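You operate a simulated robot arm through the tools that you are given. There is no shell and no other tool.

The job below is to be done with a simulated robot arm. You get a single attempt, and the scene is never put back.

TASK
Pump the spare wheel to the pressure on the card.
Fine: set the regulator before you open the air tap; tap shut and chuck back in its holder afterwards. Where these are worked on the way, their far stop is far enough and under half their travel is too little: air tap.

It is judged by the outcome, as a careful person would: the job done as asked, and still so three seconds after it is handed in. It fails if anything else is knocked over, pushed out of place, dropped, spilled or broken.

THE ROBOT
A 7-joint arm with a two-finger gripper, fixed in place. Base frame: the origin is at the foot of the arm, x ahead of it, y to its left, z up; the work surface is at about z = 800. Readings come in mm, rad, newtons and seconds.
With the tool pointing down near the work surface it reaches from about 380 to 780 mm from the base axis. Its first joint turns from -2.496 to 2.496 rad. Payload 2.45 kg.
Tool frame: the origin (TCP) lies between the finger pads and is the grasp point; the fingertips stand 26 mm ahead of it; z points along the fingers, y is the line along which they close. Largest opening 96 mm; the body of the gripper starts 69 mm behind the TCP.
Orientation is that of the tool frame in the base frame, as [roll, pitch, yaw] about the fixed x, y, z axes, in that order (R = Rz(yaw) Ry(pitch) Rx(roll)). With the fingers straight down and closing along the base's y, the tool's x points along the base's -x, its y along +y and its z along -z.

THE INTERFACE
- The arm moves only by the tool step_arm. Its argument "targets" is a list of rows, each a list of 7 numbers: the shift along the base's x, y, z in units of 100 mm (1.0 is 100 mm), then the turn, a rotation vector about the base's x, y, z in units of 45 degrees (1.0 is 45 degrees), then the gripper command, from -1 (shut) to 1 (fully open), values between in proportion. In form: [[dx, dy, dz, wx, wy, wz, grip], ...]. A call has 1 to 20 rows; each row is the pose to reach, as a shift and turn from the pose commanded when the call began. A call with a number of a shift or a turn outside -1 to 1 is refused whole. Rows are played at 5 a second. More than 50 mm and 0.15 rad between two rows, or a gripper value outside its range, and nothing of the call is played. Where a pose cannot be reached the arm comes as near as it can. A force on the tool above 40 N (or 10 N above the force at the start of the call, whichever is more), or a blocked arm, ends the call early, and 0.2 s more pass. Each finger halts on what it meets, pressing with about 42 N; the grip force reading is that of the motor and also rises with nothing between the fingers. The clock runs only during rows and for 0.2 s after the last one: add rows that repeat a pose to give the fingers time. The reply holds the time, the measured pose of the TCP, the force on the tool along the base axes, the opening and the grip force, in the units named above and with some noise, with the torque about the TCP (base axes, N m) and any sound that the robot's microphone picked up.
- Cameras (640 x 400 px; columns grow to the right, rows downward): "scene" is fixed at [51, -501.8, 1420.6]; the picture's right is [0.41, -0.91, 0.00], its down [-0.59, -0.27, -0.76] and it looks along [0.69, 0.31, -0.65] (base axes); focal length 240 px, centre (320, 200). "wrist" rides on the gripper at [82, 3, -98] in the tool frame; the picture's right is [-0.04, 1.00, 0.00], its down [-0.73, -0.03, -0.68] and it looks along [-0.68, -0.03, 0.73] (tool axes); focal length 256 px, centre (320, 200). There is no depth. A picture from a camera that has moved, and an enlarged one, comes with that camera's place and axes in the base frame and with its lens.
- snapshot(camera): a new picture of that camera. The clock stands still meanwhile.
- lift_body(by): slides the trunk up (or, below 0, down) by that many mm; the arm rides with it, the base frame stays. It gives what a move gives, with no picture.
- enlarge(camera, box): a new picture of the part [left, top, right, bottom] of that camera's present view, enlarged. The clock stands still meanwhile.
- hand_in(): hands the job in; it is judged then, once.

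Nothing tells you positions but the pictures and the camera data. Unless the task says otherwise, let go and move clear before handing in.

The tools are called after "Emit:" as a command line: name --pt "numbers of a row" for each row, then --argument value for the rest, lists and objects as JSON in quotes. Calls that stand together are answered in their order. step_arm: Moves the arm, as the interface text tells. Its arguments: {"type":"object","properties":{"targets":{"type":"array"}},"required":["targets"]} The other tools are called the same way: lift_body (by) slides the trunk up or down; snapshot (camera) takes a picture; enlarge (camera, box) takes an enlarged picture of a part of a camera's view; hand_in () hands the job in.

At the start:

```text
t: 0.0
eef_pos: [357.9, -188.3, 1266.2]
ee_rot: [3.14, 0.0, -3.141]
contact_force: [0.4, 0.0, -0.3]
ft_torque: [0.0, 0.04, -0.02]
gripper_width: 95.9
gripper_force: 0.1
trunk travel left (down, up): [-575.0, 65.0]
```

scene: 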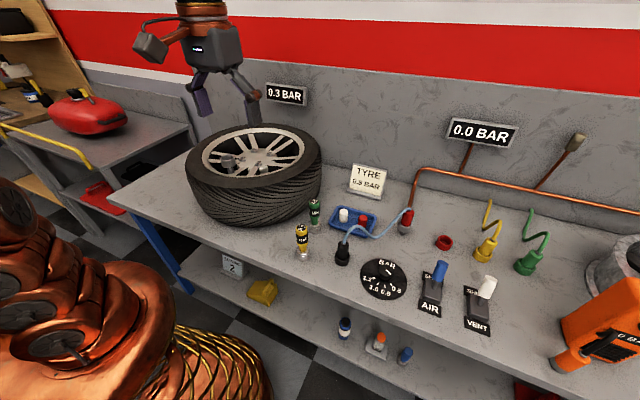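
wrist: 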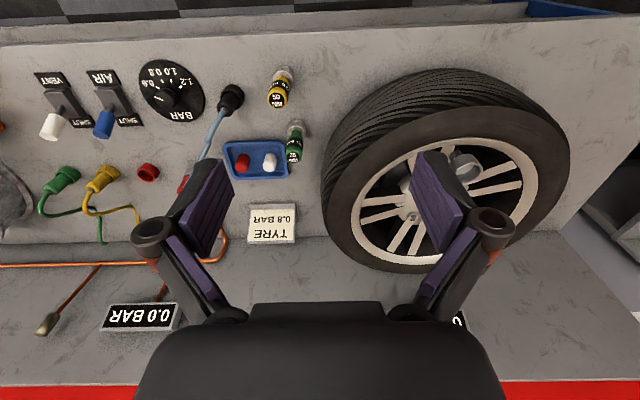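

I see a bench with a wheel, a card reading "TYRE 0.? BAR", a regulator dial, the AIR and VENT taps, and a black chuck on a blue hose. I'll look closer before moving anything.

Emit:
enlarge --camera "scene" --box '[320, 150, 520, 340]'

Emit:
enlarge --camera "scene" --box '[180, 70, 420, 260]'

Emit:
enlarge --camera "wrist" --box '[20, 40, 320, 250]'

Emit:
enlarge --camera "wrist" --box '[320, 60, 580, 280]'

Emit:
enlarge --camera "scene" --box '[440, 100, 640, 240]'

```text
2.11 times, centred on (420, 245) of scene
camera zoom: at [51.0, -501.8, 1420.6], right [0.41, -0.91, 0.0], down [-0.59, -0.27, -0.76], along [0.69, 0.31, -0.65], focal length 505 px, centre (110, 105)
```

zoom: 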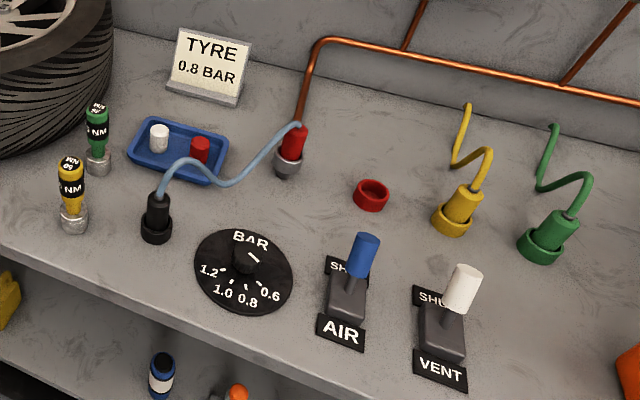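

```text
2.11 times, centred on (300, 165) of scene
camera zoom: at [51.0, -501.8, 1420.6], right [0.41, -0.91, 0.0], down [-0.59, -0.27, -0.76], along [0.69, 0.31, -0.65], focal length 505 px, centre (362, 274)
```

zoom: 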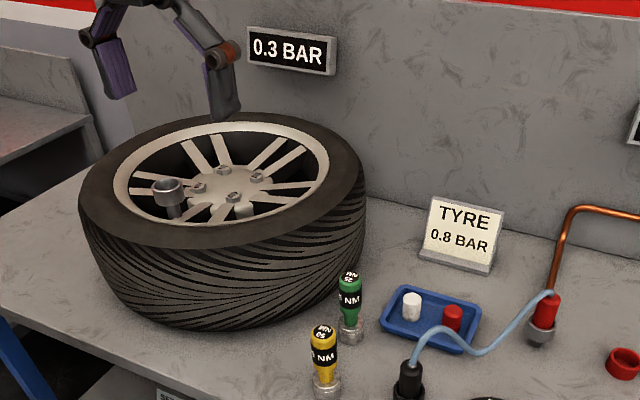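

```text
1.90 times, centred on (170, 145) of wrist
camera zoom: at [276.1, -183.4, 1364.5], right [0.04, 1.0, 0.0], down [0.73, -0.03, 0.68], along [0.68, -0.03, -0.73], focal length 488 px, centre (606, 305)
```

zoom: 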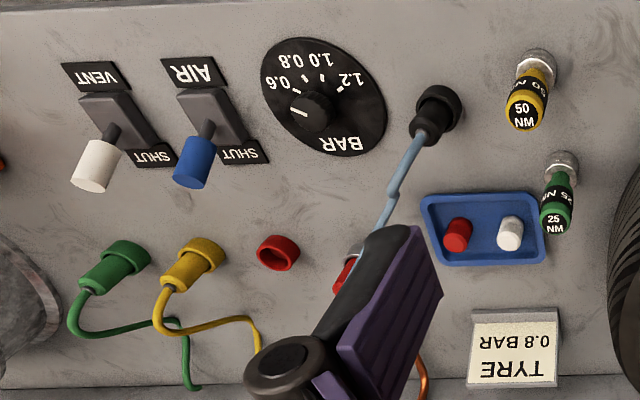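

```text
1.82 times, centred on (450, 170) of wrist
camera zoom: at [276.1, -183.4, 1364.5], right [0.04, 1.0, 0.0], down [0.73, -0.03, 0.68], along [0.68, -0.03, -0.73], focal length 465 px, centre (84, 254)
```

zoom: 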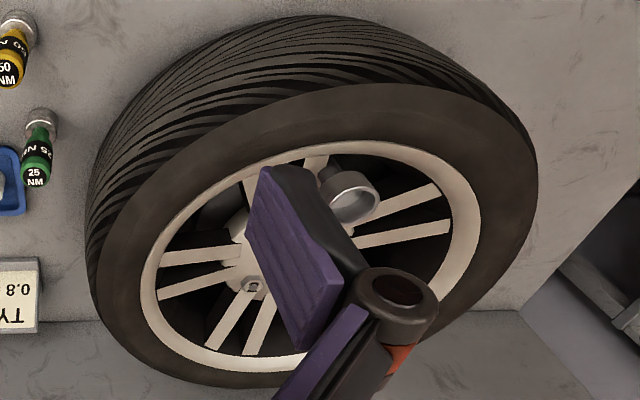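

```text
2.86 times, centred on (540, 170) of scene
camera zoom: at [51.0, -501.8, 1420.6], right [0.41, -0.91, 0.0], down [-0.59, -0.27, -0.76], along [0.69, 0.31, -0.65], focal length 685 px, centre (-309, 286)
```

zoom: 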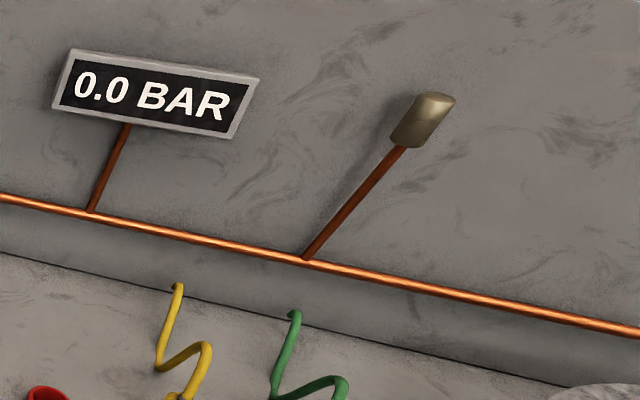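

The card reads 0.8 BAR, the tyre gauge 0.3 and the line gauge 0.0. I put the dial knob near (477,-517), the black chuck near (480,-384) and the wheel valve cup near (535,44,1018). I'll move the wrist camera over the dial and taps for a closer look.

Emit:
step_arm --pt "0 -0.35 -0.15 0 0 0 1" --pt "0 -0.7 -0.3 0 0 0 1" --pt "0 -1 -0.45 0 0 0 1"

Emit:
step_arm --pt "0.1 -0.35 -0.15 0 0 0 1" --pt "0.2 -0.7 -0.3 0 0 0 1" --pt "0.3 -1 -0.45 0 0 0 1"

Emit:
step_arm --pt "0.1 -0.35 -0.15 0 0 0 1" --pt "0.2 -0.7 -0.3 0 0 0 1" --pt "0.3 -1 -0.45 0 0 0 1" --pt "0.3 -1 -0.45 0 0 0 1"

Emit:
snapshot --camera "wrist"

Emit:
snapshot --camera "scene"

```text
t: 0.8
eef_pos: [359.2, -288.4, 1224.4]
ee_rot: [3.141, 0.0, 3.141]
contact_force: [0.6, 1.3, 0.5]
ft_torque: [-0.04, -0.04, -0.01]
gripper_width: 96.0
gripper_force: 0.2
trunk travel left (down, up): [-575.0, 65.0]
```

```text
t: 1.6
eef_pos: [387.0, -386.2, 1177.0]
ee_rot: [-3.141, 0.001, -3.141]
contact_force: [-1.0, -0.1, 0.4]
ft_torque: [-0.01, 0.0, 0.02]
gripper_width: 96.2
gripper_force: 0.0
trunk travel left (down, up): [-575.0, 65.0]
```

```text
t: 2.6
eef_pos: [420.3, -486.2, 1129.7]
ee_rot: [-3.141, 0.001, -3.141]
contact_force: [0.2, -0.4, 0.1]
ft_torque: [0.01, -0.01, 0.05]
gripper_width: 96.1
gripper_force: 0.1
trunk travel left (down, up): [-575.0, 65.0]
```

```text
taken
camera wrist: at [337.6, -482.3, 1227.4], right [0.04, 1.0, 0.0], down [0.73, -0.03, 0.68], along [0.68, -0.03, -0.73], focal length 256 px, centre (320, 200)
```

wrist: 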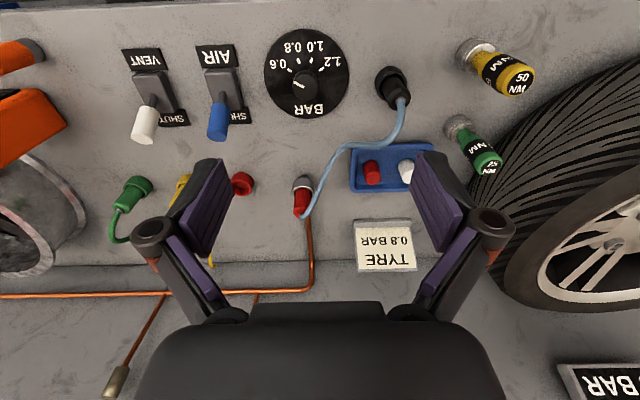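

```text
taken
```

scene: 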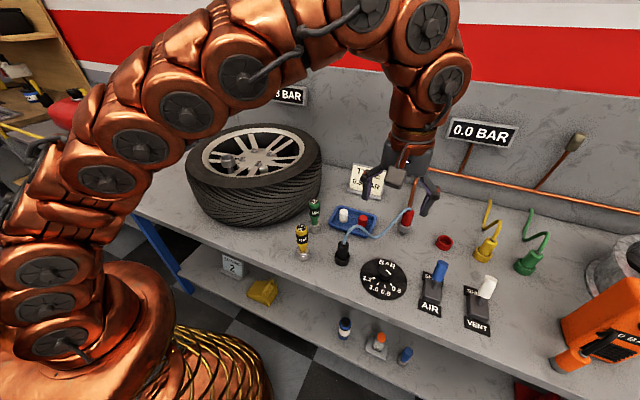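

The dial, taps and chuck are in clear view. I'll enlarge them to read the pointer and the lever positions.

Emit:
enlarge --camera "wrist" --box '[250, 20, 360, 130]'

Emit:
enlarge --camera "wrist" --box '[110, 30, 260, 150]'

Emit:
enlarge --camera "wrist" --box '[290, 50, 420, 230]'

Emit:
enlarge --camera "scene" --box '[350, 240, 500, 340]'

```text
3.64 times, centred on (305, 75) of wrist
camera zoom: at [337.6, -482.3, 1227.4], right [0.04, 1.0, 0.0], down [0.73, -0.03, 0.68], along [0.68, -0.03, -0.73], focal length 931 px, centre (374, 654)
```

zoom: 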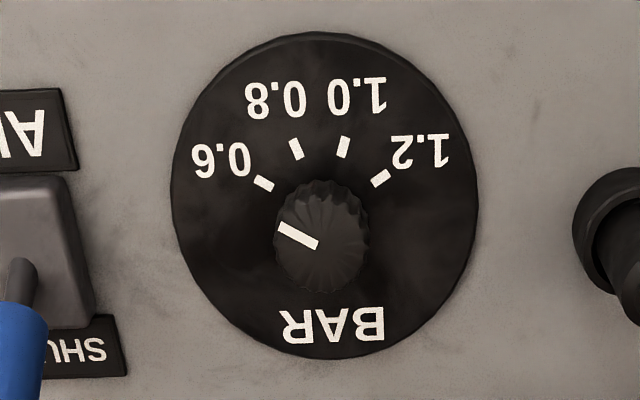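

```text
3.33 times, centred on (185, 90) of wrist
camera zoom: at [337.6, -482.3, 1227.4], right [0.04, 1.0, 0.0], down [0.73, -0.03, 0.68], along [0.68, -0.03, -0.73], focal length 853 px, centre (770, 567)
```

zoom: 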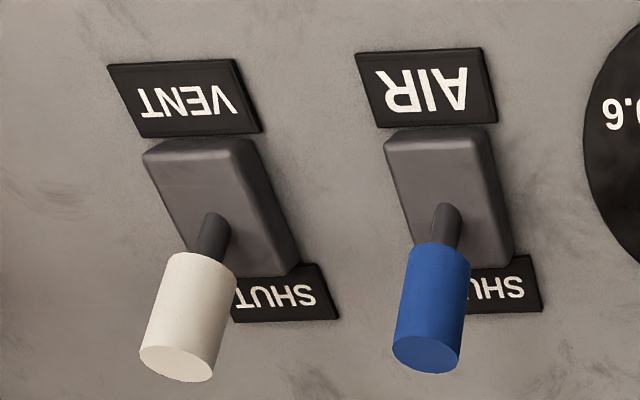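

```text
2.22 times, centred on (355, 140) of wrist
camera zoom: at [337.6, -482.3, 1227.4], right [0.04, 1.0, 0.0], down [0.73, -0.03, 0.68], along [0.68, -0.03, -0.73], focal length 569 px, centre (242, 333)
```

zoom: 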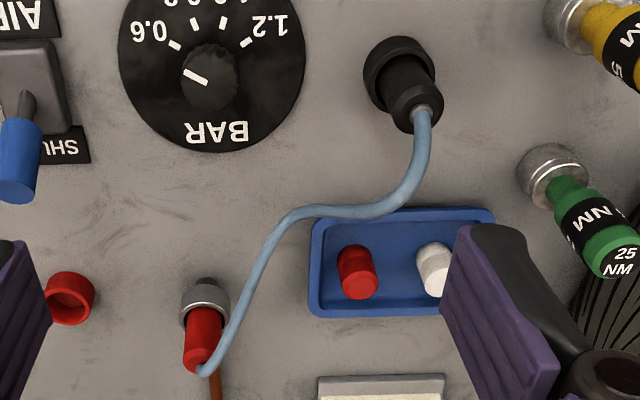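

```text
4.00 times, centred on (425, 290) of scene
camera zoom: at [51.0, -501.8, 1420.6], right [0.41, -0.91, 0.0], down [-0.59, -0.27, -0.76], along [0.69, 0.31, -0.65], focal length 960 px, centre (-100, -160)
```

zoom: 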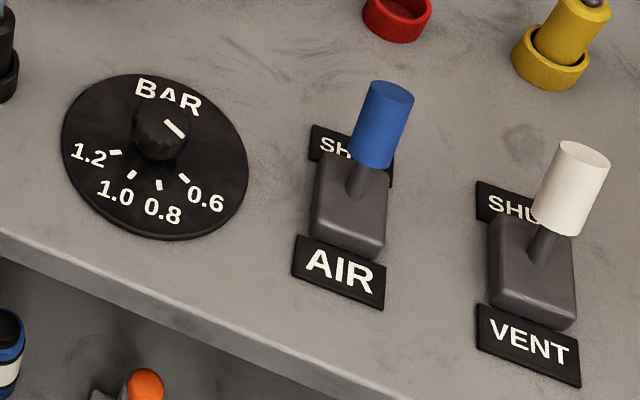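

The dial centre is about (472,-510), and the pointer is on 0.6. The knob is about 40 mm wide with its top near z=834. Both taps are at SHUT. I'll descend over the knob.

Emit:
step_arm --pt "0.26 -0.12 -0.4 0 0 0 1" --pt "0.52 -0.24 -0.8 0 0 0 1" --pt "0.52 -0.24 -1 0 0 0 1"

Emit:
step_arm --pt "0 0 -0.5 0 0 0 1" --pt "0 0 -1 0 0 0 1" --pt "0 0 -1 0 0 0 1"

Emit:
snapshot --camera "wrist"

Emit:
enlarge --camera "scene" --box '[320, 180, 500, 320]'

```text
t: 3.4
eef_pos: [471.1, -511.4, 1029.6]
ee_rot: [-3.141, -0.001, 3.141]
contact_force: [-0.2, -0.1, 0.5]
ft_torque: [-0.04, -0.02, -0.05]
gripper_width: 96.0
gripper_force: 0.1
trunk travel left (down, up): [-575.0, 65.0]
```

```text
t: 4.2
eef_pos: [473.7, -513.5, 933.1]
ee_rot: [3.141, -0.001, -3.14]
contact_force: [-0.3, 0.6, -0.3]
ft_torque: [-0.02, 0.01, 0.03]
gripper_width: 96.0
gripper_force: 0.1
trunk travel left (down, up): [-575.0, 65.0]
```

```text
taken
camera wrist: at [390.4, -508.5, 1031.2], right [0.04, 1.0, 0.0], down [0.73, -0.03, 0.68], along [0.68, -0.03, -0.73], focal length 256 px, centre (320, 200)
```

wrist: 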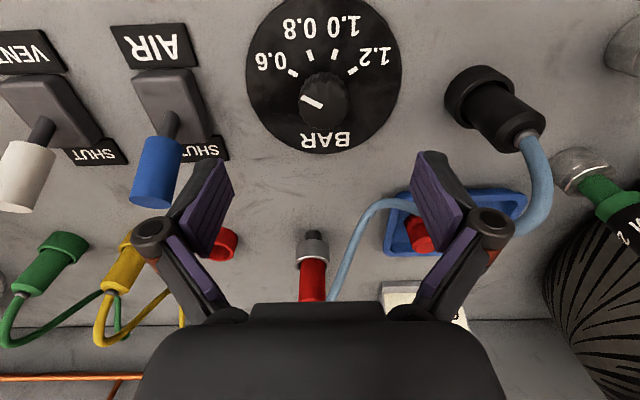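

```text
2.86 times, centred on (410, 250) of scene
camera zoom: at [51.0, -501.8, 1420.6], right [0.41, -0.91, 0.0], down [-0.59, -0.27, -0.76], along [0.69, 0.31, -0.65], focal length 685 px, centre (63, 57)
```

zoom: 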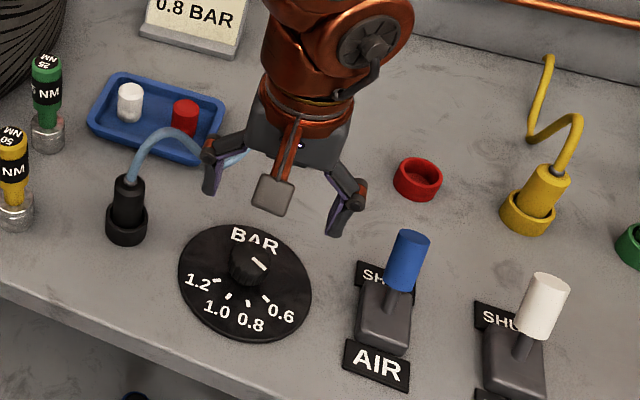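

The gripper is about 3–4 mm off the knob centre at (470,-509). I'll correct that, go down, and close on the knob.

Emit:
step_arm --pt "-0.02 0.04 -0.4 0 0 0 1" --pt "-0.02 0.04 -0.7 0 0 0 1" --pt "-0.02 0.04 -0.93 0 0 0 1" --pt "-0.02 0.04 -0.93 0 0 0 1"

Emit:
enlarge --camera "scene" --box '[320, 200, 460, 320]'

Emit:
snapshot --camera "wrist"

```text
t: 5.2
eef_pos: [469.6, -508.4, 839.5]
ee_rot: [3.141, 0.0, 3.141]
contact_force: [-0.5, -0.2, 0.0]
ft_torque: [0.0, 0.0, -0.01]
gripper_width: 96.0
gripper_force: 0.0
trunk travel left (down, up): [-575.0, 65.0]
```

```text
3.33 times, centred on (390, 260) of scene
camera zoom: at [51.0, -501.8, 1420.6], right [0.41, -0.91, 0.0], down [-0.59, -0.27, -0.76], along [0.69, 0.31, -0.65], focal length 800 px, centre (87, 0)
```

zoom: 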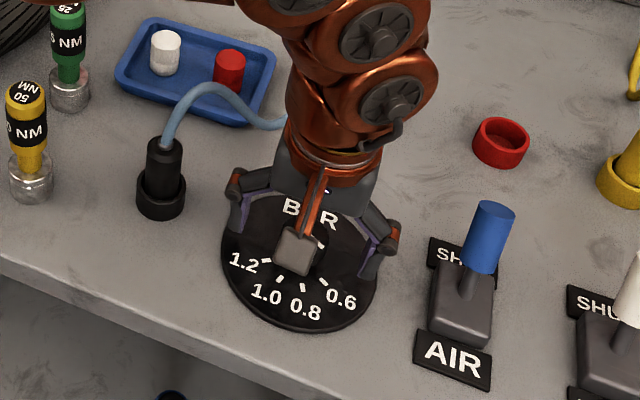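

```text
taken
camera wrist: at [387.0, -503.7, 937.3], right [0.04, 1.0, 0.0], down [0.73, -0.03, 0.68], along [0.68, -0.03, -0.73], focal length 256 px, centre (320, 200)
```

wrist: 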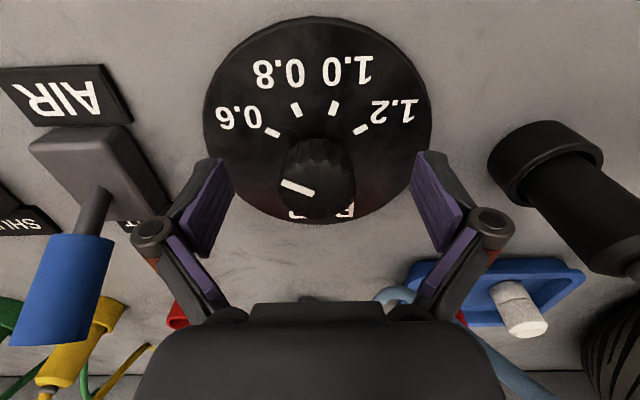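

The knob is centred between the fingers. I'll close on it.

Emit:
step_arm --pt "0 0 0 0 0 0 -1" --pt "0 0 0 0 0 0 -1" --pt "0 0 0 0 0 0 -1" --pt "0 0 0 0 0 0 -1" --pt "0 0 0 0 0 0 -1"

Emit:
snapshot --camera "wrist"

```text
t: 6.4
eef_pos: [469.2, -509.0, 839.6]
ee_rot: [-3.141, 0.001, 3.141]
contact_force: [1.6, -14.4, 2.6]
ft_torque: [-0.31, -0.1, 0.0]
gripper_width: 36.5
gripper_force: 44.8
trunk travel left (down, up): [-575.0, 65.0]
```

```text
taken
camera wrist: at [386.6, -505.0, 937.7], right [0.04, 1.0, 0.0], down [0.73, -0.03, 0.68], along [0.68, -0.03, -0.73], focal length 256 px, centre (320, 200)
```

wrist: 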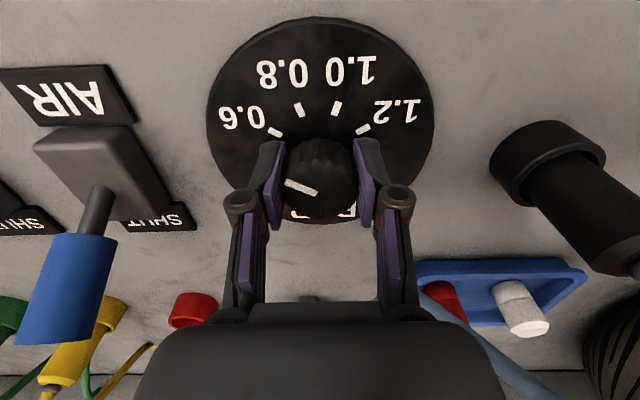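

I have the knob. Now I'll turn it clockwise seen from above, about 41°, from 0.6 to 0.8.

Emit:
step_arm --pt "0 -0.015 0 0 0 -0.15 -1" --pt "0 -0.015 0 0 0 -0.3 -1" --pt "0 -0.015 0 0 0 -0.45 -1" --pt "0 -0.015 0 0 0 -0.6 -1" --pt "0 -0.015 0 0 0 -0.75 -1" --pt "0 -0.015 0 0 0 -0.9 -1" --pt "0 -0.015 0 0 0 -0.9 -1"

Emit:
snapshot --camera "wrist"

Emit:
enlarge --camera "wrist" --box '[200, 20, 440, 240]'

```text
t: 8.0
eef_pos: [469.8, -509.9, 839.1]
ee_rot: [-3.141, 0.002, 2.435]
contact_force: [7.3, -1.3, 27.1]
ft_torque: [0.0, -0.07, 0.04]
gripper_width: 36.5
gripper_force: 45.3
trunk travel left (down, up): [-575.0, 65.0]
```

```text
taken
camera wrist: at [408.4, -452.1, 937.3], right [0.68, 0.73, 0.0], down [0.54, -0.5, 0.68], along [0.5, -0.46, -0.73], focal length 256 px, centre (320, 200)
```

wrist: 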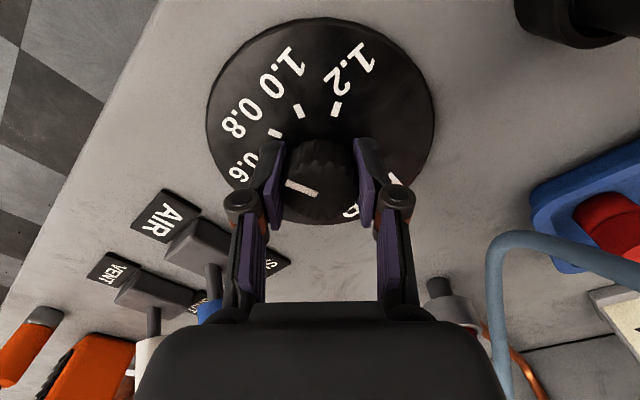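

```text
1.82 times, centred on (320, 130) of wrist
camera zoom: at [408.4, -452.1, 937.3], right [0.68, 0.73, 0.0], down [0.54, -0.5, 0.68], along [0.5, -0.46, -0.73], focal length 465 px, centre (320, 327)
```

zoom: 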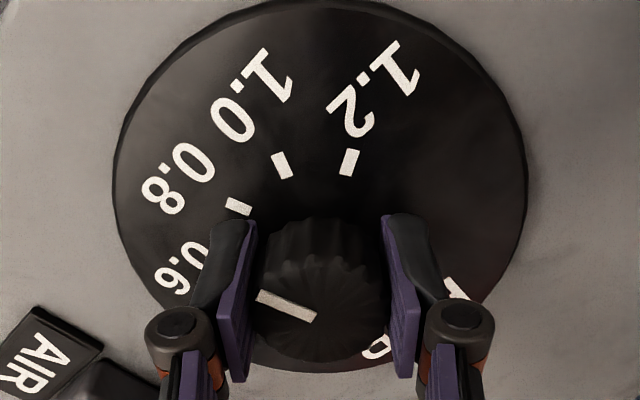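

The pointer now lines up with 0.8. I'll release, rise, and check it.

Emit:
step_arm --pt "0 0 0 0 0 0 1" --pt "0 0 0 0 0 0 1" --pt "0 0 0 0 0 0 1" --pt "0 0 0 0 0 0 1" --pt "0 0 0.3 0 0 0 1" --pt "0 0 0.7 0 0 0 1" --pt "0 0 1 0 0 0 1" --pt "0 0 1 0 0 0.15 1" --pt "0 0 1 0 0 0.3 1" --pt "0 0 1 0 0 0.45 1" --pt "0 0 1 0 0 0.6 1" --pt "0 0 1 0 0 0.75 1" --pt "0 0 1 0 0 0.9 1" --pt "0 0 1 0 0 0.9 1"

Emit:
snapshot --camera "wrist"

Emit:
enlarge --camera "wrist" --box '[240, 0, 420, 160]'

Emit:
snapshot --camera "scene"

```text
t: 11.0
eef_pos: [467.4, -510.2, 938.6]
ee_rot: [-3.141, 0.001, -3.14]
contact_force: [-0.5, 0.8, 0.9]
ft_torque: [0.0, -0.04, -0.02]
gripper_width: 96.0
gripper_force: 0.1
trunk travel left (down, up): [-575.0, 65.0]
```

```text
taken
camera wrist: at [386.7, -506.2, 1037.1], right [0.04, 1.0, 0.0], down [0.73, -0.03, 0.68], along [0.68, -0.03, -0.73], focal length 256 px, centre (320, 200)
```

wrist: 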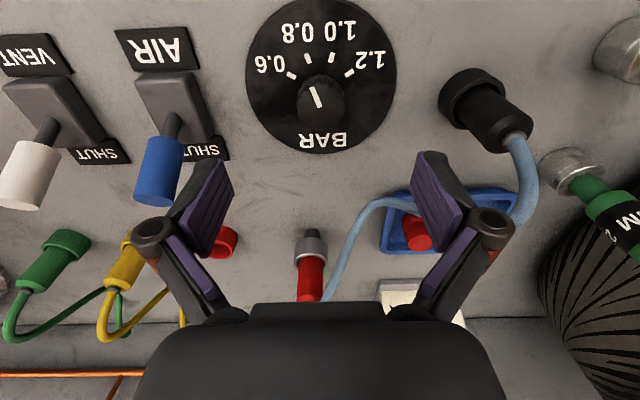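

```text
2.50 times, centred on (330, 80) of wrist
camera zoom: at [386.7, -506.2, 1037.1], right [0.04, 1.0, 0.0], down [0.73, -0.03, 0.68], along [0.68, -0.03, -0.73], focal length 640 px, centre (295, 500)
```

zoom: 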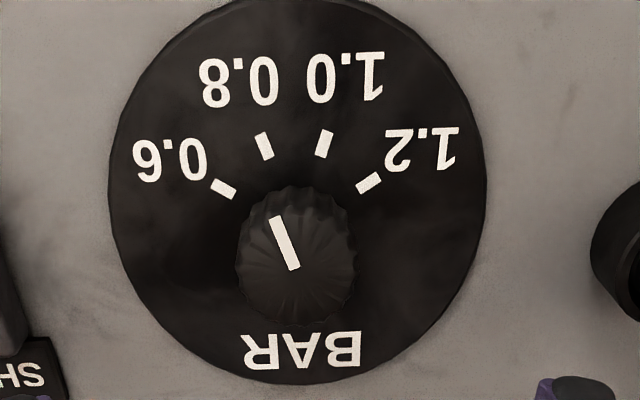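

```text
taken
```

scene: 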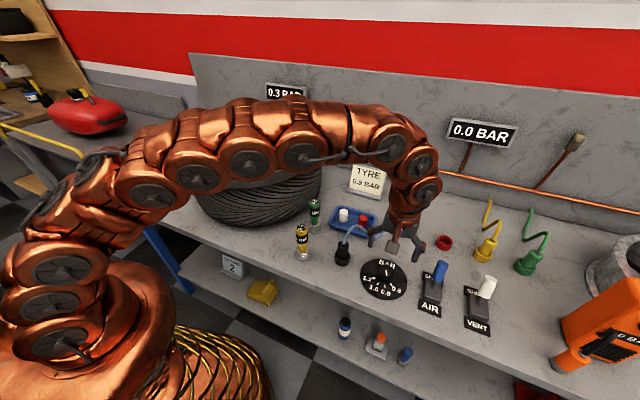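

The regulator is at 0.8. Next I'll look at the chuck and its holder from nearby.

Emit:
step_arm --pt "0 0.4 0.3 0 0 0 1" --pt "-0.15 0.8 0.6 0 0 0 1" --pt "-0.3 1 0.6 0 0 0 1" --pt "-0.3 1 0.6 0 0 0 1"

Emit:
snapshot --camera "wrist"

Emit:
enlarge --camera "scene" --box '[300, 190, 420, 280]'

```text
refused: row 2 steps farther than a row can; nothing moved
```

```text
taken
camera wrist: at [386.7, -506.2, 1037.1], right [0.04, 1.0, 0.0], down [0.73, -0.03, 0.68], along [0.68, -0.03, -0.73], focal length 256 px, centre (320, 200)
```

wrist: 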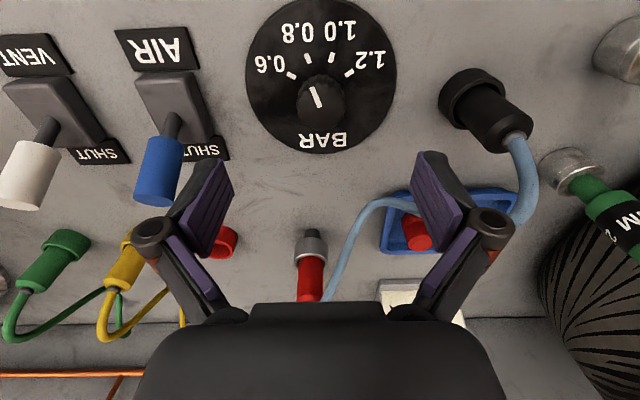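

```text
4.44 times, centred on (360, 235) of scene
camera zoom: at [51.0, -501.8, 1420.6], right [0.41, -0.91, 0.0], down [-0.59, -0.27, -0.76], along [0.69, 0.31, -0.65], focal length 1066 px, centre (142, 44)
```

zoom: 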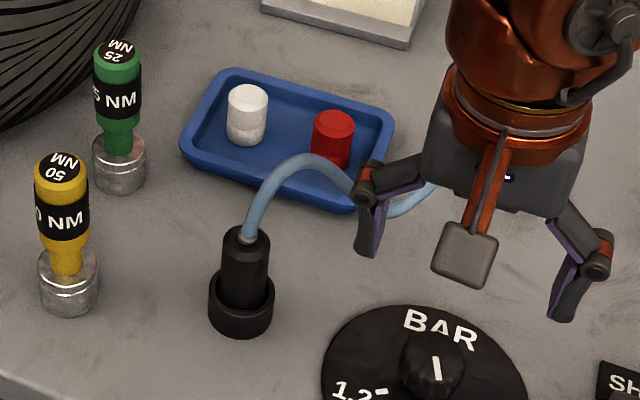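

Nothing moved, because one row's step was too long. The chuck is upright, about 30 mm wide, with its top near z=890 at (472,-386). I'll go above it.

Emit:
step_arm --pt "0 0.15 0.4 0 0 0 1" --pt "0 0.5 0.7 0 0 0 1" --pt "0 0.9 0.9 0 0 0 1" --pt "0 1 0.9 0 0 0 1" --pt "0 1 0.9 0 0 0 1"

Emit:
snapshot --camera "wrist"

Emit:
snapshot --camera "scene"

```text
t: 12.2
eef_pos: [465.9, -412.2, 1026.8]
ee_rot: [3.141, 0.001, 3.142]
contact_force: [-0.1, 0.2, -0.2]
ft_torque: [0.02, 0.03, 0.02]
gripper_width: 96.1
gripper_force: 0.2
trunk travel left (down, up): [-575.0, 65.0]
```

```text
taken
camera wrist: at [383.9, -407.2, 1125.3], right [0.04, 1.0, 0.0], down [0.73, -0.03, 0.68], along [0.68, -0.03, -0.73], focal length 256 px, centre (320, 200)
```

wrist: 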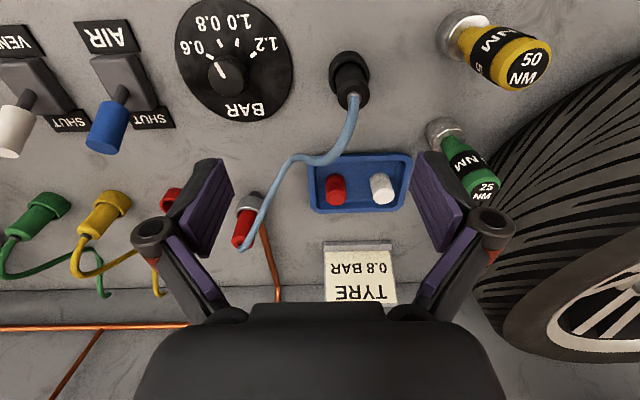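

```text
taken
```

scene: 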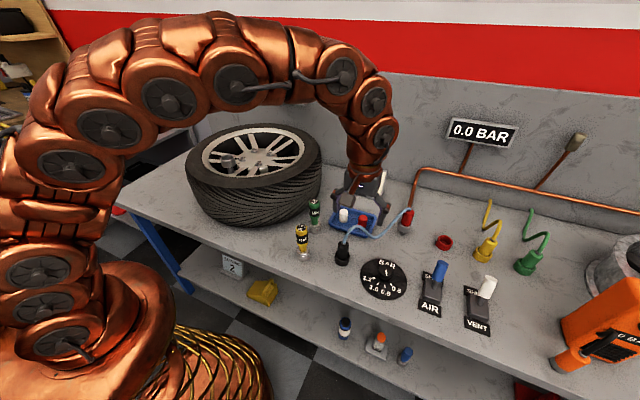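

I'll enlarge the chuck to pin down its centre.

Emit:
enlarge --camera "wrist" --box '[310, 40, 400, 110]'

Emit:
enlarge --camera "scene" --box '[320, 210, 380, 280]'

Emit:
enlarge --camera "scene" --box '[180, 110, 340, 230]'

```text
5.71 times, centred on (355, 75) of wrist
camera zoom: at [383.9, -407.2, 1125.3], right [0.04, 1.0, 0.0], down [0.73, -0.03, 0.68], along [0.68, -0.03, -0.73], focal length 1463 px, centre (120, 914)
```

zoom: 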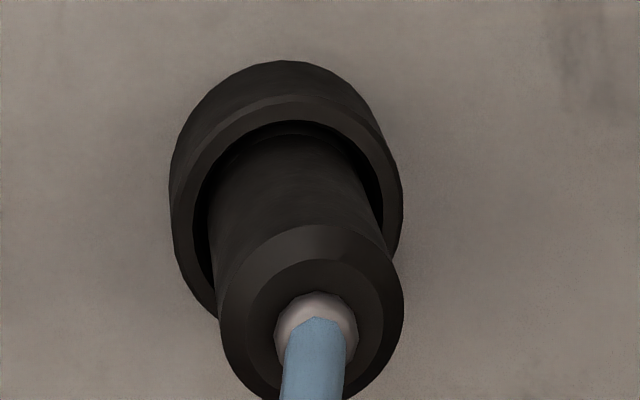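

```text
5.71 times, centred on (350, 245) of scene
camera zoom: at [51.0, -501.8, 1420.6], right [0.41, -0.91, 0.0], down [-0.59, -0.27, -0.76], along [0.69, 0.31, -0.65], focal length 1371 px, centre (149, -57)
```

zoom: 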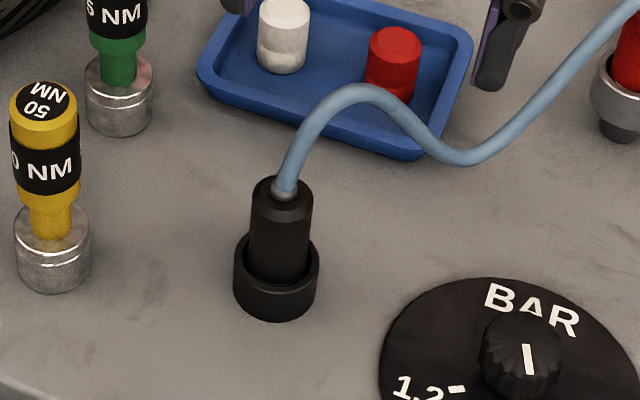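

```text
3.33 times, centred on (260, 170) of scene
camera zoom: at [51.0, -501.8, 1420.6], right [0.41, -0.91, 0.0], down [-0.59, -0.27, -0.76], along [0.69, 0.31, -0.65], focal length 800 px, centre (520, 300)
```

zoom: 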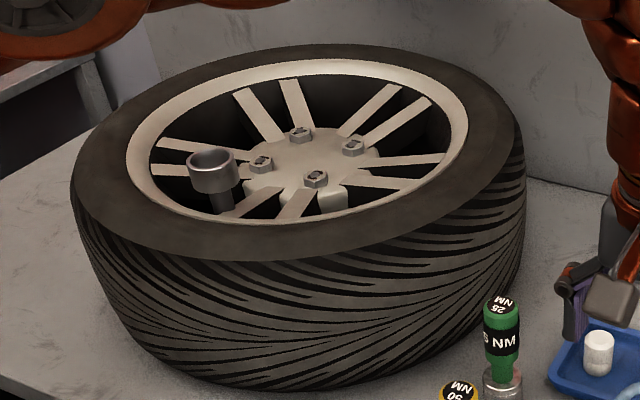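

I take the chuck's centre to be about (476,-380). I'll centre above it and descend partway.

Emit:
step_arm --pt "0.1 0.31 -0.3 0 0 0 1" --pt "0.1 0.31 -0.6 0 0 0 1" --pt "0.1 0.31 -0.8 0 0 0 1" --pt "0.1 0.31 -0.8 0 0 0 1"

Emit:
snapshot --camera "wrist"

Emit:
enlarge --camera "scene" --box '[290, 160, 420, 280]'

```text
t: 13.2
eef_pos: [477.1, -378.8, 948.4]
ee_rot: [3.139, 0.0, 3.141]
contact_force: [0.7, -0.2, 0.9]
ft_torque: [-0.01, -0.01, 0.0]
gripper_width: 96.1
gripper_force: 0.2
trunk travel left (down, up): [-575.0, 65.0]
```

```text
taken
camera wrist: at [394.0, -374.1, 1048.0], right [0.04, 1.0, 0.0], down [0.73, -0.03, 0.68], along [0.68, -0.03, -0.73], focal length 256 px, centre (320, 200)
```

wrist: 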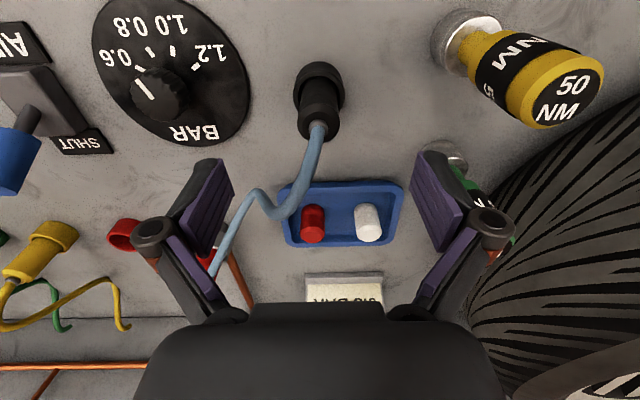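

```text
3.33 times, centred on (355, 220) of scene
camera zoom: at [51.0, -501.8, 1420.6], right [0.41, -0.91, 0.0], down [-0.59, -0.27, -0.76], along [0.69, 0.31, -0.65], focal length 800 px, centre (203, 133)
```

zoom: 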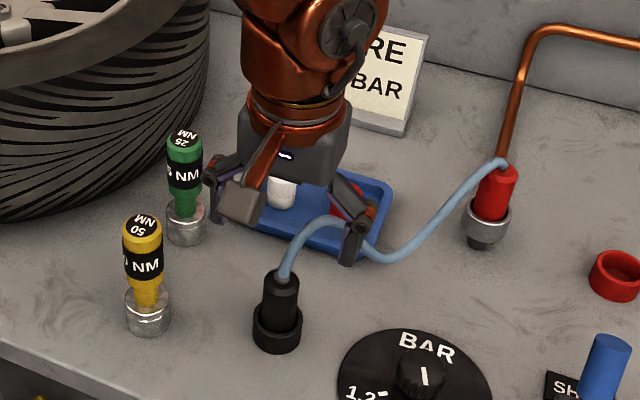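

The fingers are centred over the chuck. I'll narrow the opening a little and descend around the body, keeping the tips above the holder ring.

Emit:
step_arm --pt "0 -0.005 -0.2 0 0 0 0.4" --pt "0 -0.005 -0.4 0 0 0 0.4" --pt "0 -0.005 -0.6 0 0 0 0.4" --pt "0 -0.005 -0.75 0 0 0 0.4" --pt "0 -0.005 -0.89 0 0 0 0.4" --pt "0 -0.005 -0.89 0 0 0 0.4"

Emit:
snapshot --camera "wrist"

Emit:
enlarge --camera "scene" --box '[290, 180, 400, 290]'

```text
t: 14.6
eef_pos: [478.8, -378.6, 859.2]
ee_rot: [-3.141, 0.001, -3.14]
contact_force: [0.1, -0.4, -0.6]
ft_torque: [0.0, -0.01, -0.01]
gripper_width: 67.3
gripper_force: 0.1
trunk travel left (down, up): [-575.0, 65.0]
```

```text
taken
camera wrist: at [395.9, -373.3, 956.9], right [0.04, 1.0, 0.0], down [0.73, -0.03, 0.68], along [0.68, -0.03, -0.73], focal length 256 px, centre (320, 200)
```

wrist: 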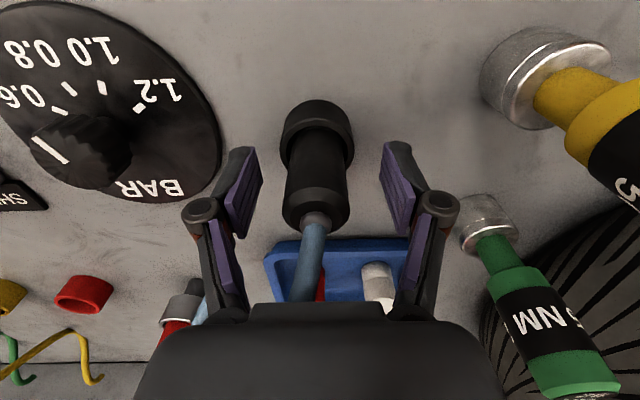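

```text
3.64 times, centred on (345, 235) of scene
camera zoom: at [51.0, -501.8, 1420.6], right [0.41, -0.91, 0.0], down [-0.59, -0.27, -0.76], along [0.69, 0.31, -0.65], focal length 872 px, centre (229, 73)
```

zoom: 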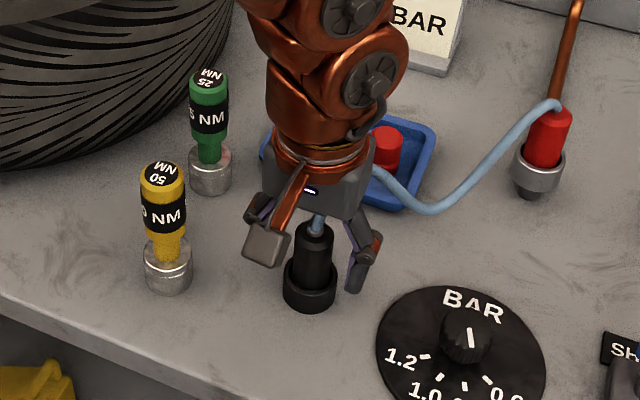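

No contact, and the chuck sits between the pads. I'll close on it.

Emit:
step_arm --pt "0 0 0 0 0 0 -1" --pt "0 0 0 0 0 0 -1" --pt "0 0 0 0 0 0 -1" --pt "0 0 0 0 0 0 -1" --pt "0 0 0 0 0 0 -1"

Emit:
snapshot --camera "wrist"

```text
t: 15.8
eef_pos: [477.6, -377.4, 859.5]
ee_rot: [-3.141, 0.0, 3.141]
contact_force: [0.8, -0.8, 2.5]
ft_torque: [-0.04, 0.0, 0.0]
gripper_width: 29.6
gripper_force: 41.6
trunk travel left (down, up): [-575.0, 65.0]
```

```text
taken
camera wrist: at [395.8, -373.2, 957.0], right [0.04, 1.0, 0.0], down [0.73, -0.03, 0.68], along [0.68, -0.03, -0.73], focal length 256 px, centre (320, 200)
```

wrist: 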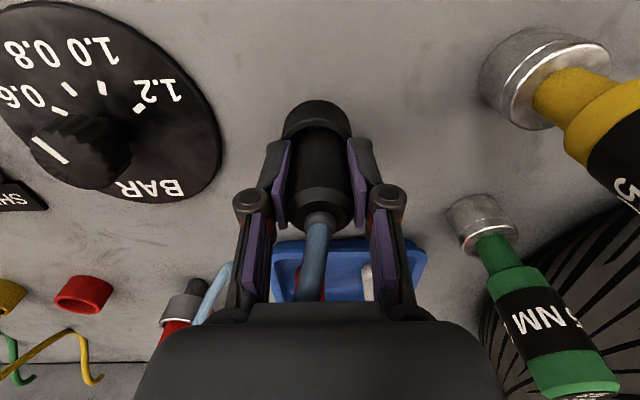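

I've got it; the return pose is TCP ≈ (478,-378,859.4). I'll lift straight up slowly.

Emit:
step_arm --pt "0 0 0.1 0 0 0 -1" --pt "0 0 0.25 0 0 0 -1" --pt "0 0 0.45 0 0 0 -1" --pt "0 0 0.7 0 0 0 -1" --pt "0 0 1 0 0 0 -1" --pt "0 0 1 0 0 0 -1"

Emit:
snapshot --camera "wrist"

Emit:
snapshot --camera "scene"

```text
t: 17.2
eef_pos: [476.4, -379.2, 958.2]
ee_rot: [3.142, 0.0, 3.141]
contact_force: [0.1, 1.5, -0.8]
ft_torque: [-0.03, 0.0, -0.01]
gripper_width: 29.5
gripper_force: 42.3
trunk travel left (down, up): [-575.0, 65.0]
```

```text
taken
camera wrist: at [393.9, -375.0, 1056.6], right [0.04, 1.0, 0.0], down [0.73, -0.03, 0.68], along [0.68, -0.03, -0.73], focal length 256 px, centre (320, 200)
```

wrist: 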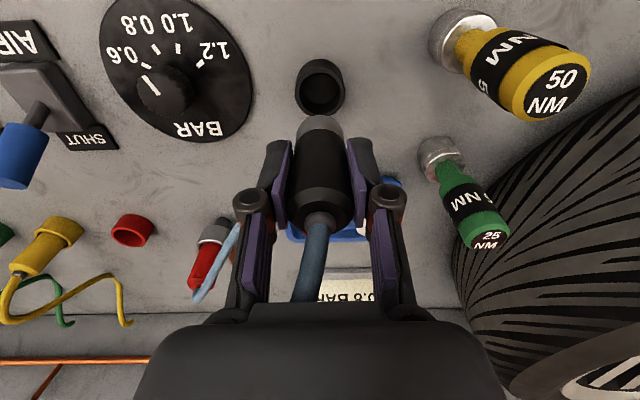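

```text
taken
```

scene: 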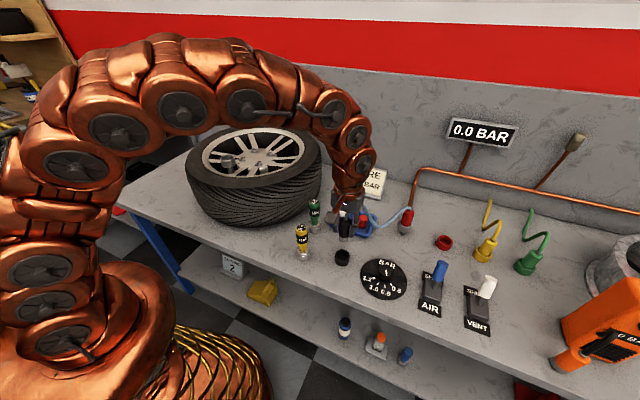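

The chuck is out, leaving its black cup empty. I'll carry it up and over to the wheel valve with plenty of height.

Emit:
step_arm --pt "0 0 0.45 0 0 0 -1" --pt "0 0.1 0.9 0 0 0 -1" --pt "0 0.5 1 0 0 0 -1" --pt "0 0.95 1 0 0 0 -1"

Emit:
step_arm --pt "0 0.3 0.3 0 0 0 -1" --pt "0.1 0.7 0.6 0 0 0 -1" --pt "0.2 1 0.9 0 0 0 -1"

Emit:
step_arm --pt "0 0.45 0 0 0 0 -1" --pt "0 0.9 0 0 0 0 -1" --pt "0 0.9 0 0 0 0 -1"

Emit:
snapshot --camera "wrist"

Emit:
snapshot --camera "scene"

```text
t: 18.2
eef_pos: [475.7, -285.4, 1057.0]
ee_rot: [3.14, 0.0, 3.141]
contact_force: [-0.8, -0.7, -0.5]
ft_torque: [0.04, 0.0, -0.02]
gripper_width: 29.7
gripper_force: 42.6
trunk travel left (down, up): [-575.0, 65.0]
```

```text
refused: row 2 steps farther than a row can; nothing moved
```

```text
t: 19.0
eef_pos: [477.7, -195.6, 1057.7]
ee_rot: [3.141, 0.001, -3.141]
contact_force: [0.6, 0.4, -1.5]
ft_torque: [0.0, 0.0, 0.01]
gripper_width: 29.9
gripper_force: 41.9
trunk travel left (down, up): [-575.0, 65.0]
```

```text
taken
camera wrist: at [395.7, -191.1, 1154.9], right [0.04, 1.0, 0.0], down [0.73, -0.03, 0.68], along [0.68, -0.03, -0.73], focal length 256 px, centre (320, 200)
```

wrist: 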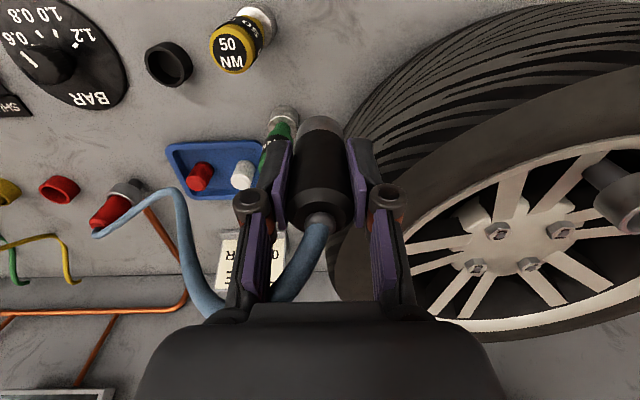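

```text
taken
```

scene: 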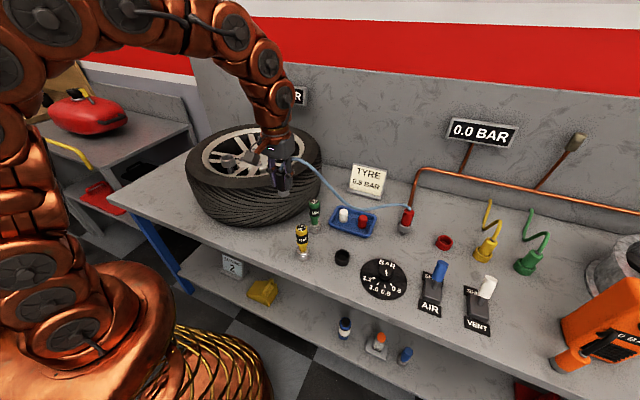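

One call was refused, but the arm stopped short of the tyre with the hose trailing freely. I'll raise the chuck before crossing the tyre.

Emit:
step_arm --pt "0 0 0.4 0 0 0 -1" --pt "0.1 0.1 0.85 0 0 0 -1" --pt "0.2 0.5 0.95 0 0 0 -1" --pt "0.25 0.95 0.95 0 0 0 -1" --pt "0.25 0.95 0.95 0 0 0 -1"

Emit:
snapshot --camera "wrist"

Emit:
snapshot --camera "scene"

```text
t: 20.2
eef_pos: [506.3, -100.0, 1153.0]
ee_rot: [3.141, -0.002, -3.142]
contact_force: [-0.5, -0.9, -1.3]
ft_torque: [0.01, -0.01, -0.02]
gripper_width: 29.5
gripper_force: 42.3
trunk travel left (down, up): [-575.0, 65.0]
```

```text
taken
camera wrist: at [423.5, -96.5, 1251.8], right [0.04, 1.0, 0.0], down [0.73, -0.03, 0.68], along [0.68, -0.03, -0.73], focal length 256 px, centre (320, 200)
```

wrist: 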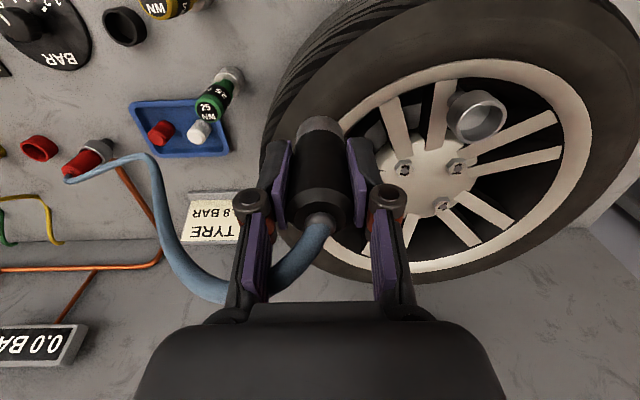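

```text
taken
```

scene: 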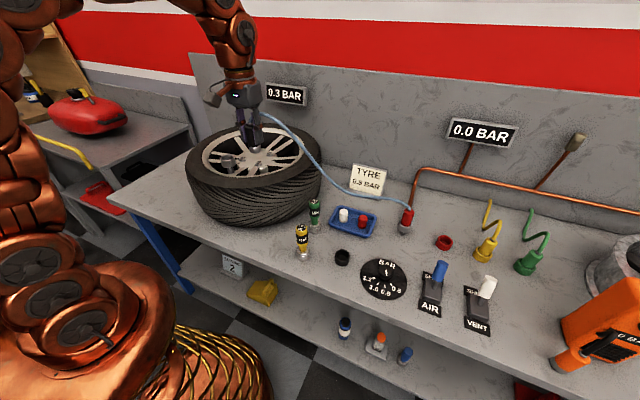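

The valve cup is in view. I'll enlarge it to locate the rim.

Emit:
enlarge --camera "wrist" --box '[430, 70, 530, 160]'

Emit:
enlarge --camera "scene" --box '[200, 130, 290, 190]'

```text
4.44 times, centred on (480, 115) of wrist
camera zoom: at [423.5, -96.5, 1251.8], right [0.04, 1.0, 0.0], down [0.73, -0.03, 0.68], along [0.68, -0.03, -0.73], focal length 1138 px, centre (-391, 578)
```

zoom: 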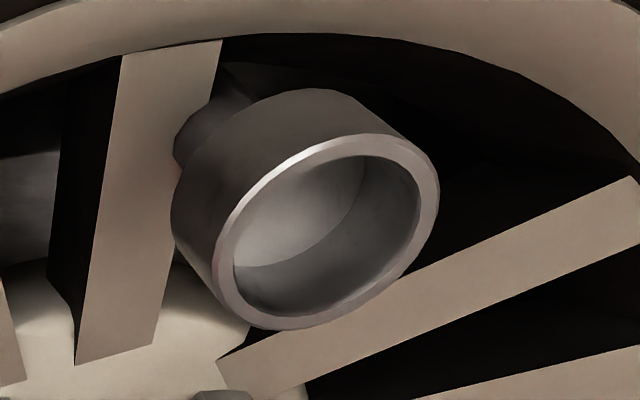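

```text
6.67 times, centred on (245, 160) of scene
camera zoom: at [51.0, -501.8, 1420.6], right [0.41, -0.91, 0.0], down [-0.59, -0.27, -0.76], along [0.69, 0.31, -0.65], focal length 1599 px, centre (820, 467)
```

zoom: 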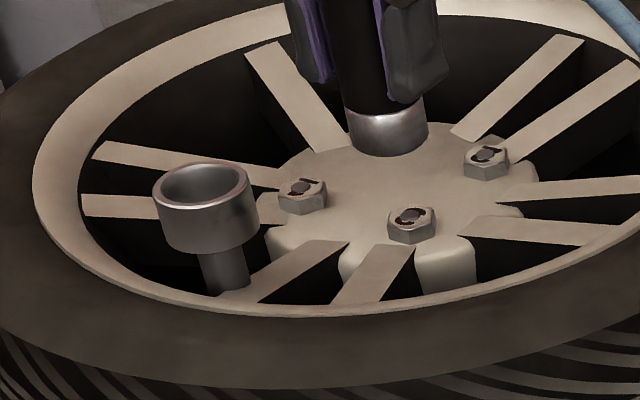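

I estimate the valve cup at about (542,53) with its rim at z≈1022. I'll move above it.

Emit:
step_arm --pt "0.15 0.45 0 0 0 0 -1" --pt "0.25 0.9 0 0 0 0 -1" --pt "0.25 0.9 0 0 0 0 -1"

Emit:
step_arm --pt "0.06 0.35 0 0 0 0 -1" --pt "0.11 0.63 0 0 0 0 -1" --pt "0.11 0.63 -0.2 0 0 0 -1" --pt "0.11 0.63 -0.2 0 0 0 -1"

Emit:
snapshot --camera "wrist"

Emit:
enlarge --camera "scene" --box '[180, 80, 310, 190]'

```text
t: 21.0
eef_pos: [531.3, -10.4, 1155.6]
ee_rot: [3.14, -0.002, 3.141]
contact_force: [-0.6, -1.0, 0.5]
ft_torque: [0.0, -0.01, 0.0]
gripper_width: 29.6
gripper_force: 41.7
trunk travel left (down, up): [-575.0, 65.0]
```

```text
t: 22.0
eef_pos: [540.5, 52.1, 1133.3]
ee_rot: [3.141, -0.001, -3.141]
contact_force: [0.5, 0.5, -0.6]
ft_torque: [0.0, -0.04, 0.03]
gripper_width: 29.7
gripper_force: 42.2
trunk travel left (down, up): [-575.0, 65.0]
```

```text
taken
camera wrist: at [458.2, 56.8, 1232.0], right [0.04, 1.0, 0.0], down [0.73, -0.03, 0.68], along [0.68, -0.03, -0.73], focal length 256 px, centre (320, 200)
```

wrist: 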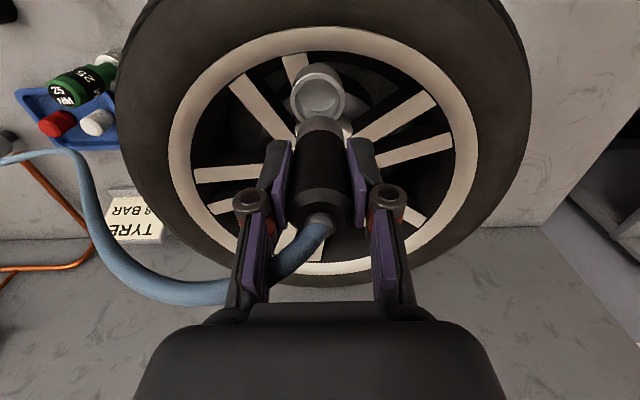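

```text
3.64 times, centred on (245, 135) of scene
camera zoom: at [51.0, -501.8, 1420.6], right [0.41, -0.91, 0.0], down [-0.59, -0.27, -0.76], along [0.69, 0.31, -0.65], focal length 872 px, centre (593, 436)
```

zoom: 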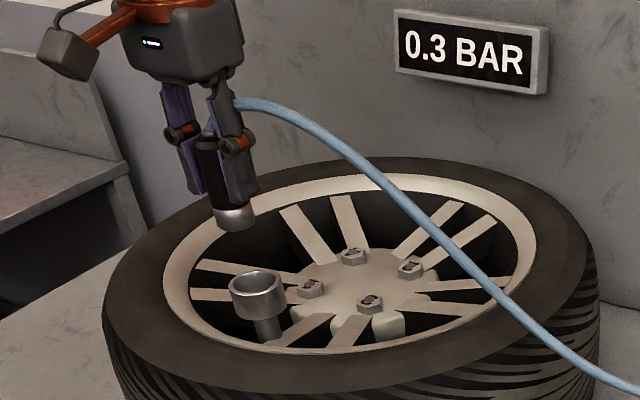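

The chuck lines up over the cup within a couple of mm. I'll lower to just above the rim and check.

Emit:
step_arm --pt "-0.005 -0.005 -0.2 0 0 0 -1" --pt "-0.005 -0.005 -0.4 0 0 0 -1" --pt "-0.005 -0.005 -0.5 0 0 0 -1" --pt "-0.005 -0.005 -0.5 0 0 0 -1"

Emit:
enlarge --camera "wrist" --box '[230, 50, 410, 240]'

Emit:
enlarge --camera "scene" --box '[190, 110, 280, 190]'

```text
t: 23.0
eef_pos: [540.1, 52.6, 1085.0]
ee_rot: [-3.141, 0.0, -3.142]
contact_force: [0.4, 0.1, -1.1]
ft_torque: [-0.05, 0.0, -0.01]
gripper_width: 29.7
gripper_force: 41.9
trunk travel left (down, up): [-575.0, 65.0]
```

```text
2.11 times, centred on (320, 145) of wrist
camera zoom: at [457.4, 57.6, 1183.4], right [0.04, 1.0, 0.0], down [0.73, -0.03, 0.68], along [0.68, -0.03, -0.73], focal length 539 px, centre (320, 316)
```

zoom: 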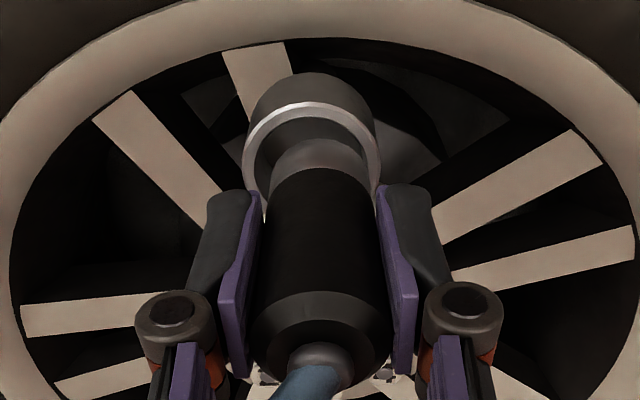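

```text
5.00 times, centred on (235, 150) of scene
camera zoom: at [51.0, -501.8, 1420.6], right [0.41, -0.91, 0.0], down [-0.59, -0.27, -0.76], along [0.69, 0.31, -0.65], focal length 1200 px, centre (745, 450)
```

zoom: 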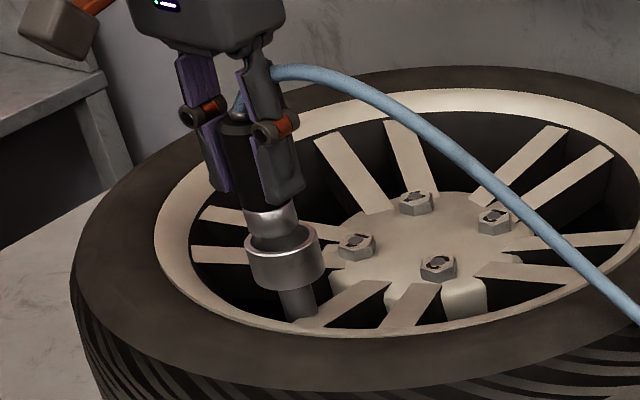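

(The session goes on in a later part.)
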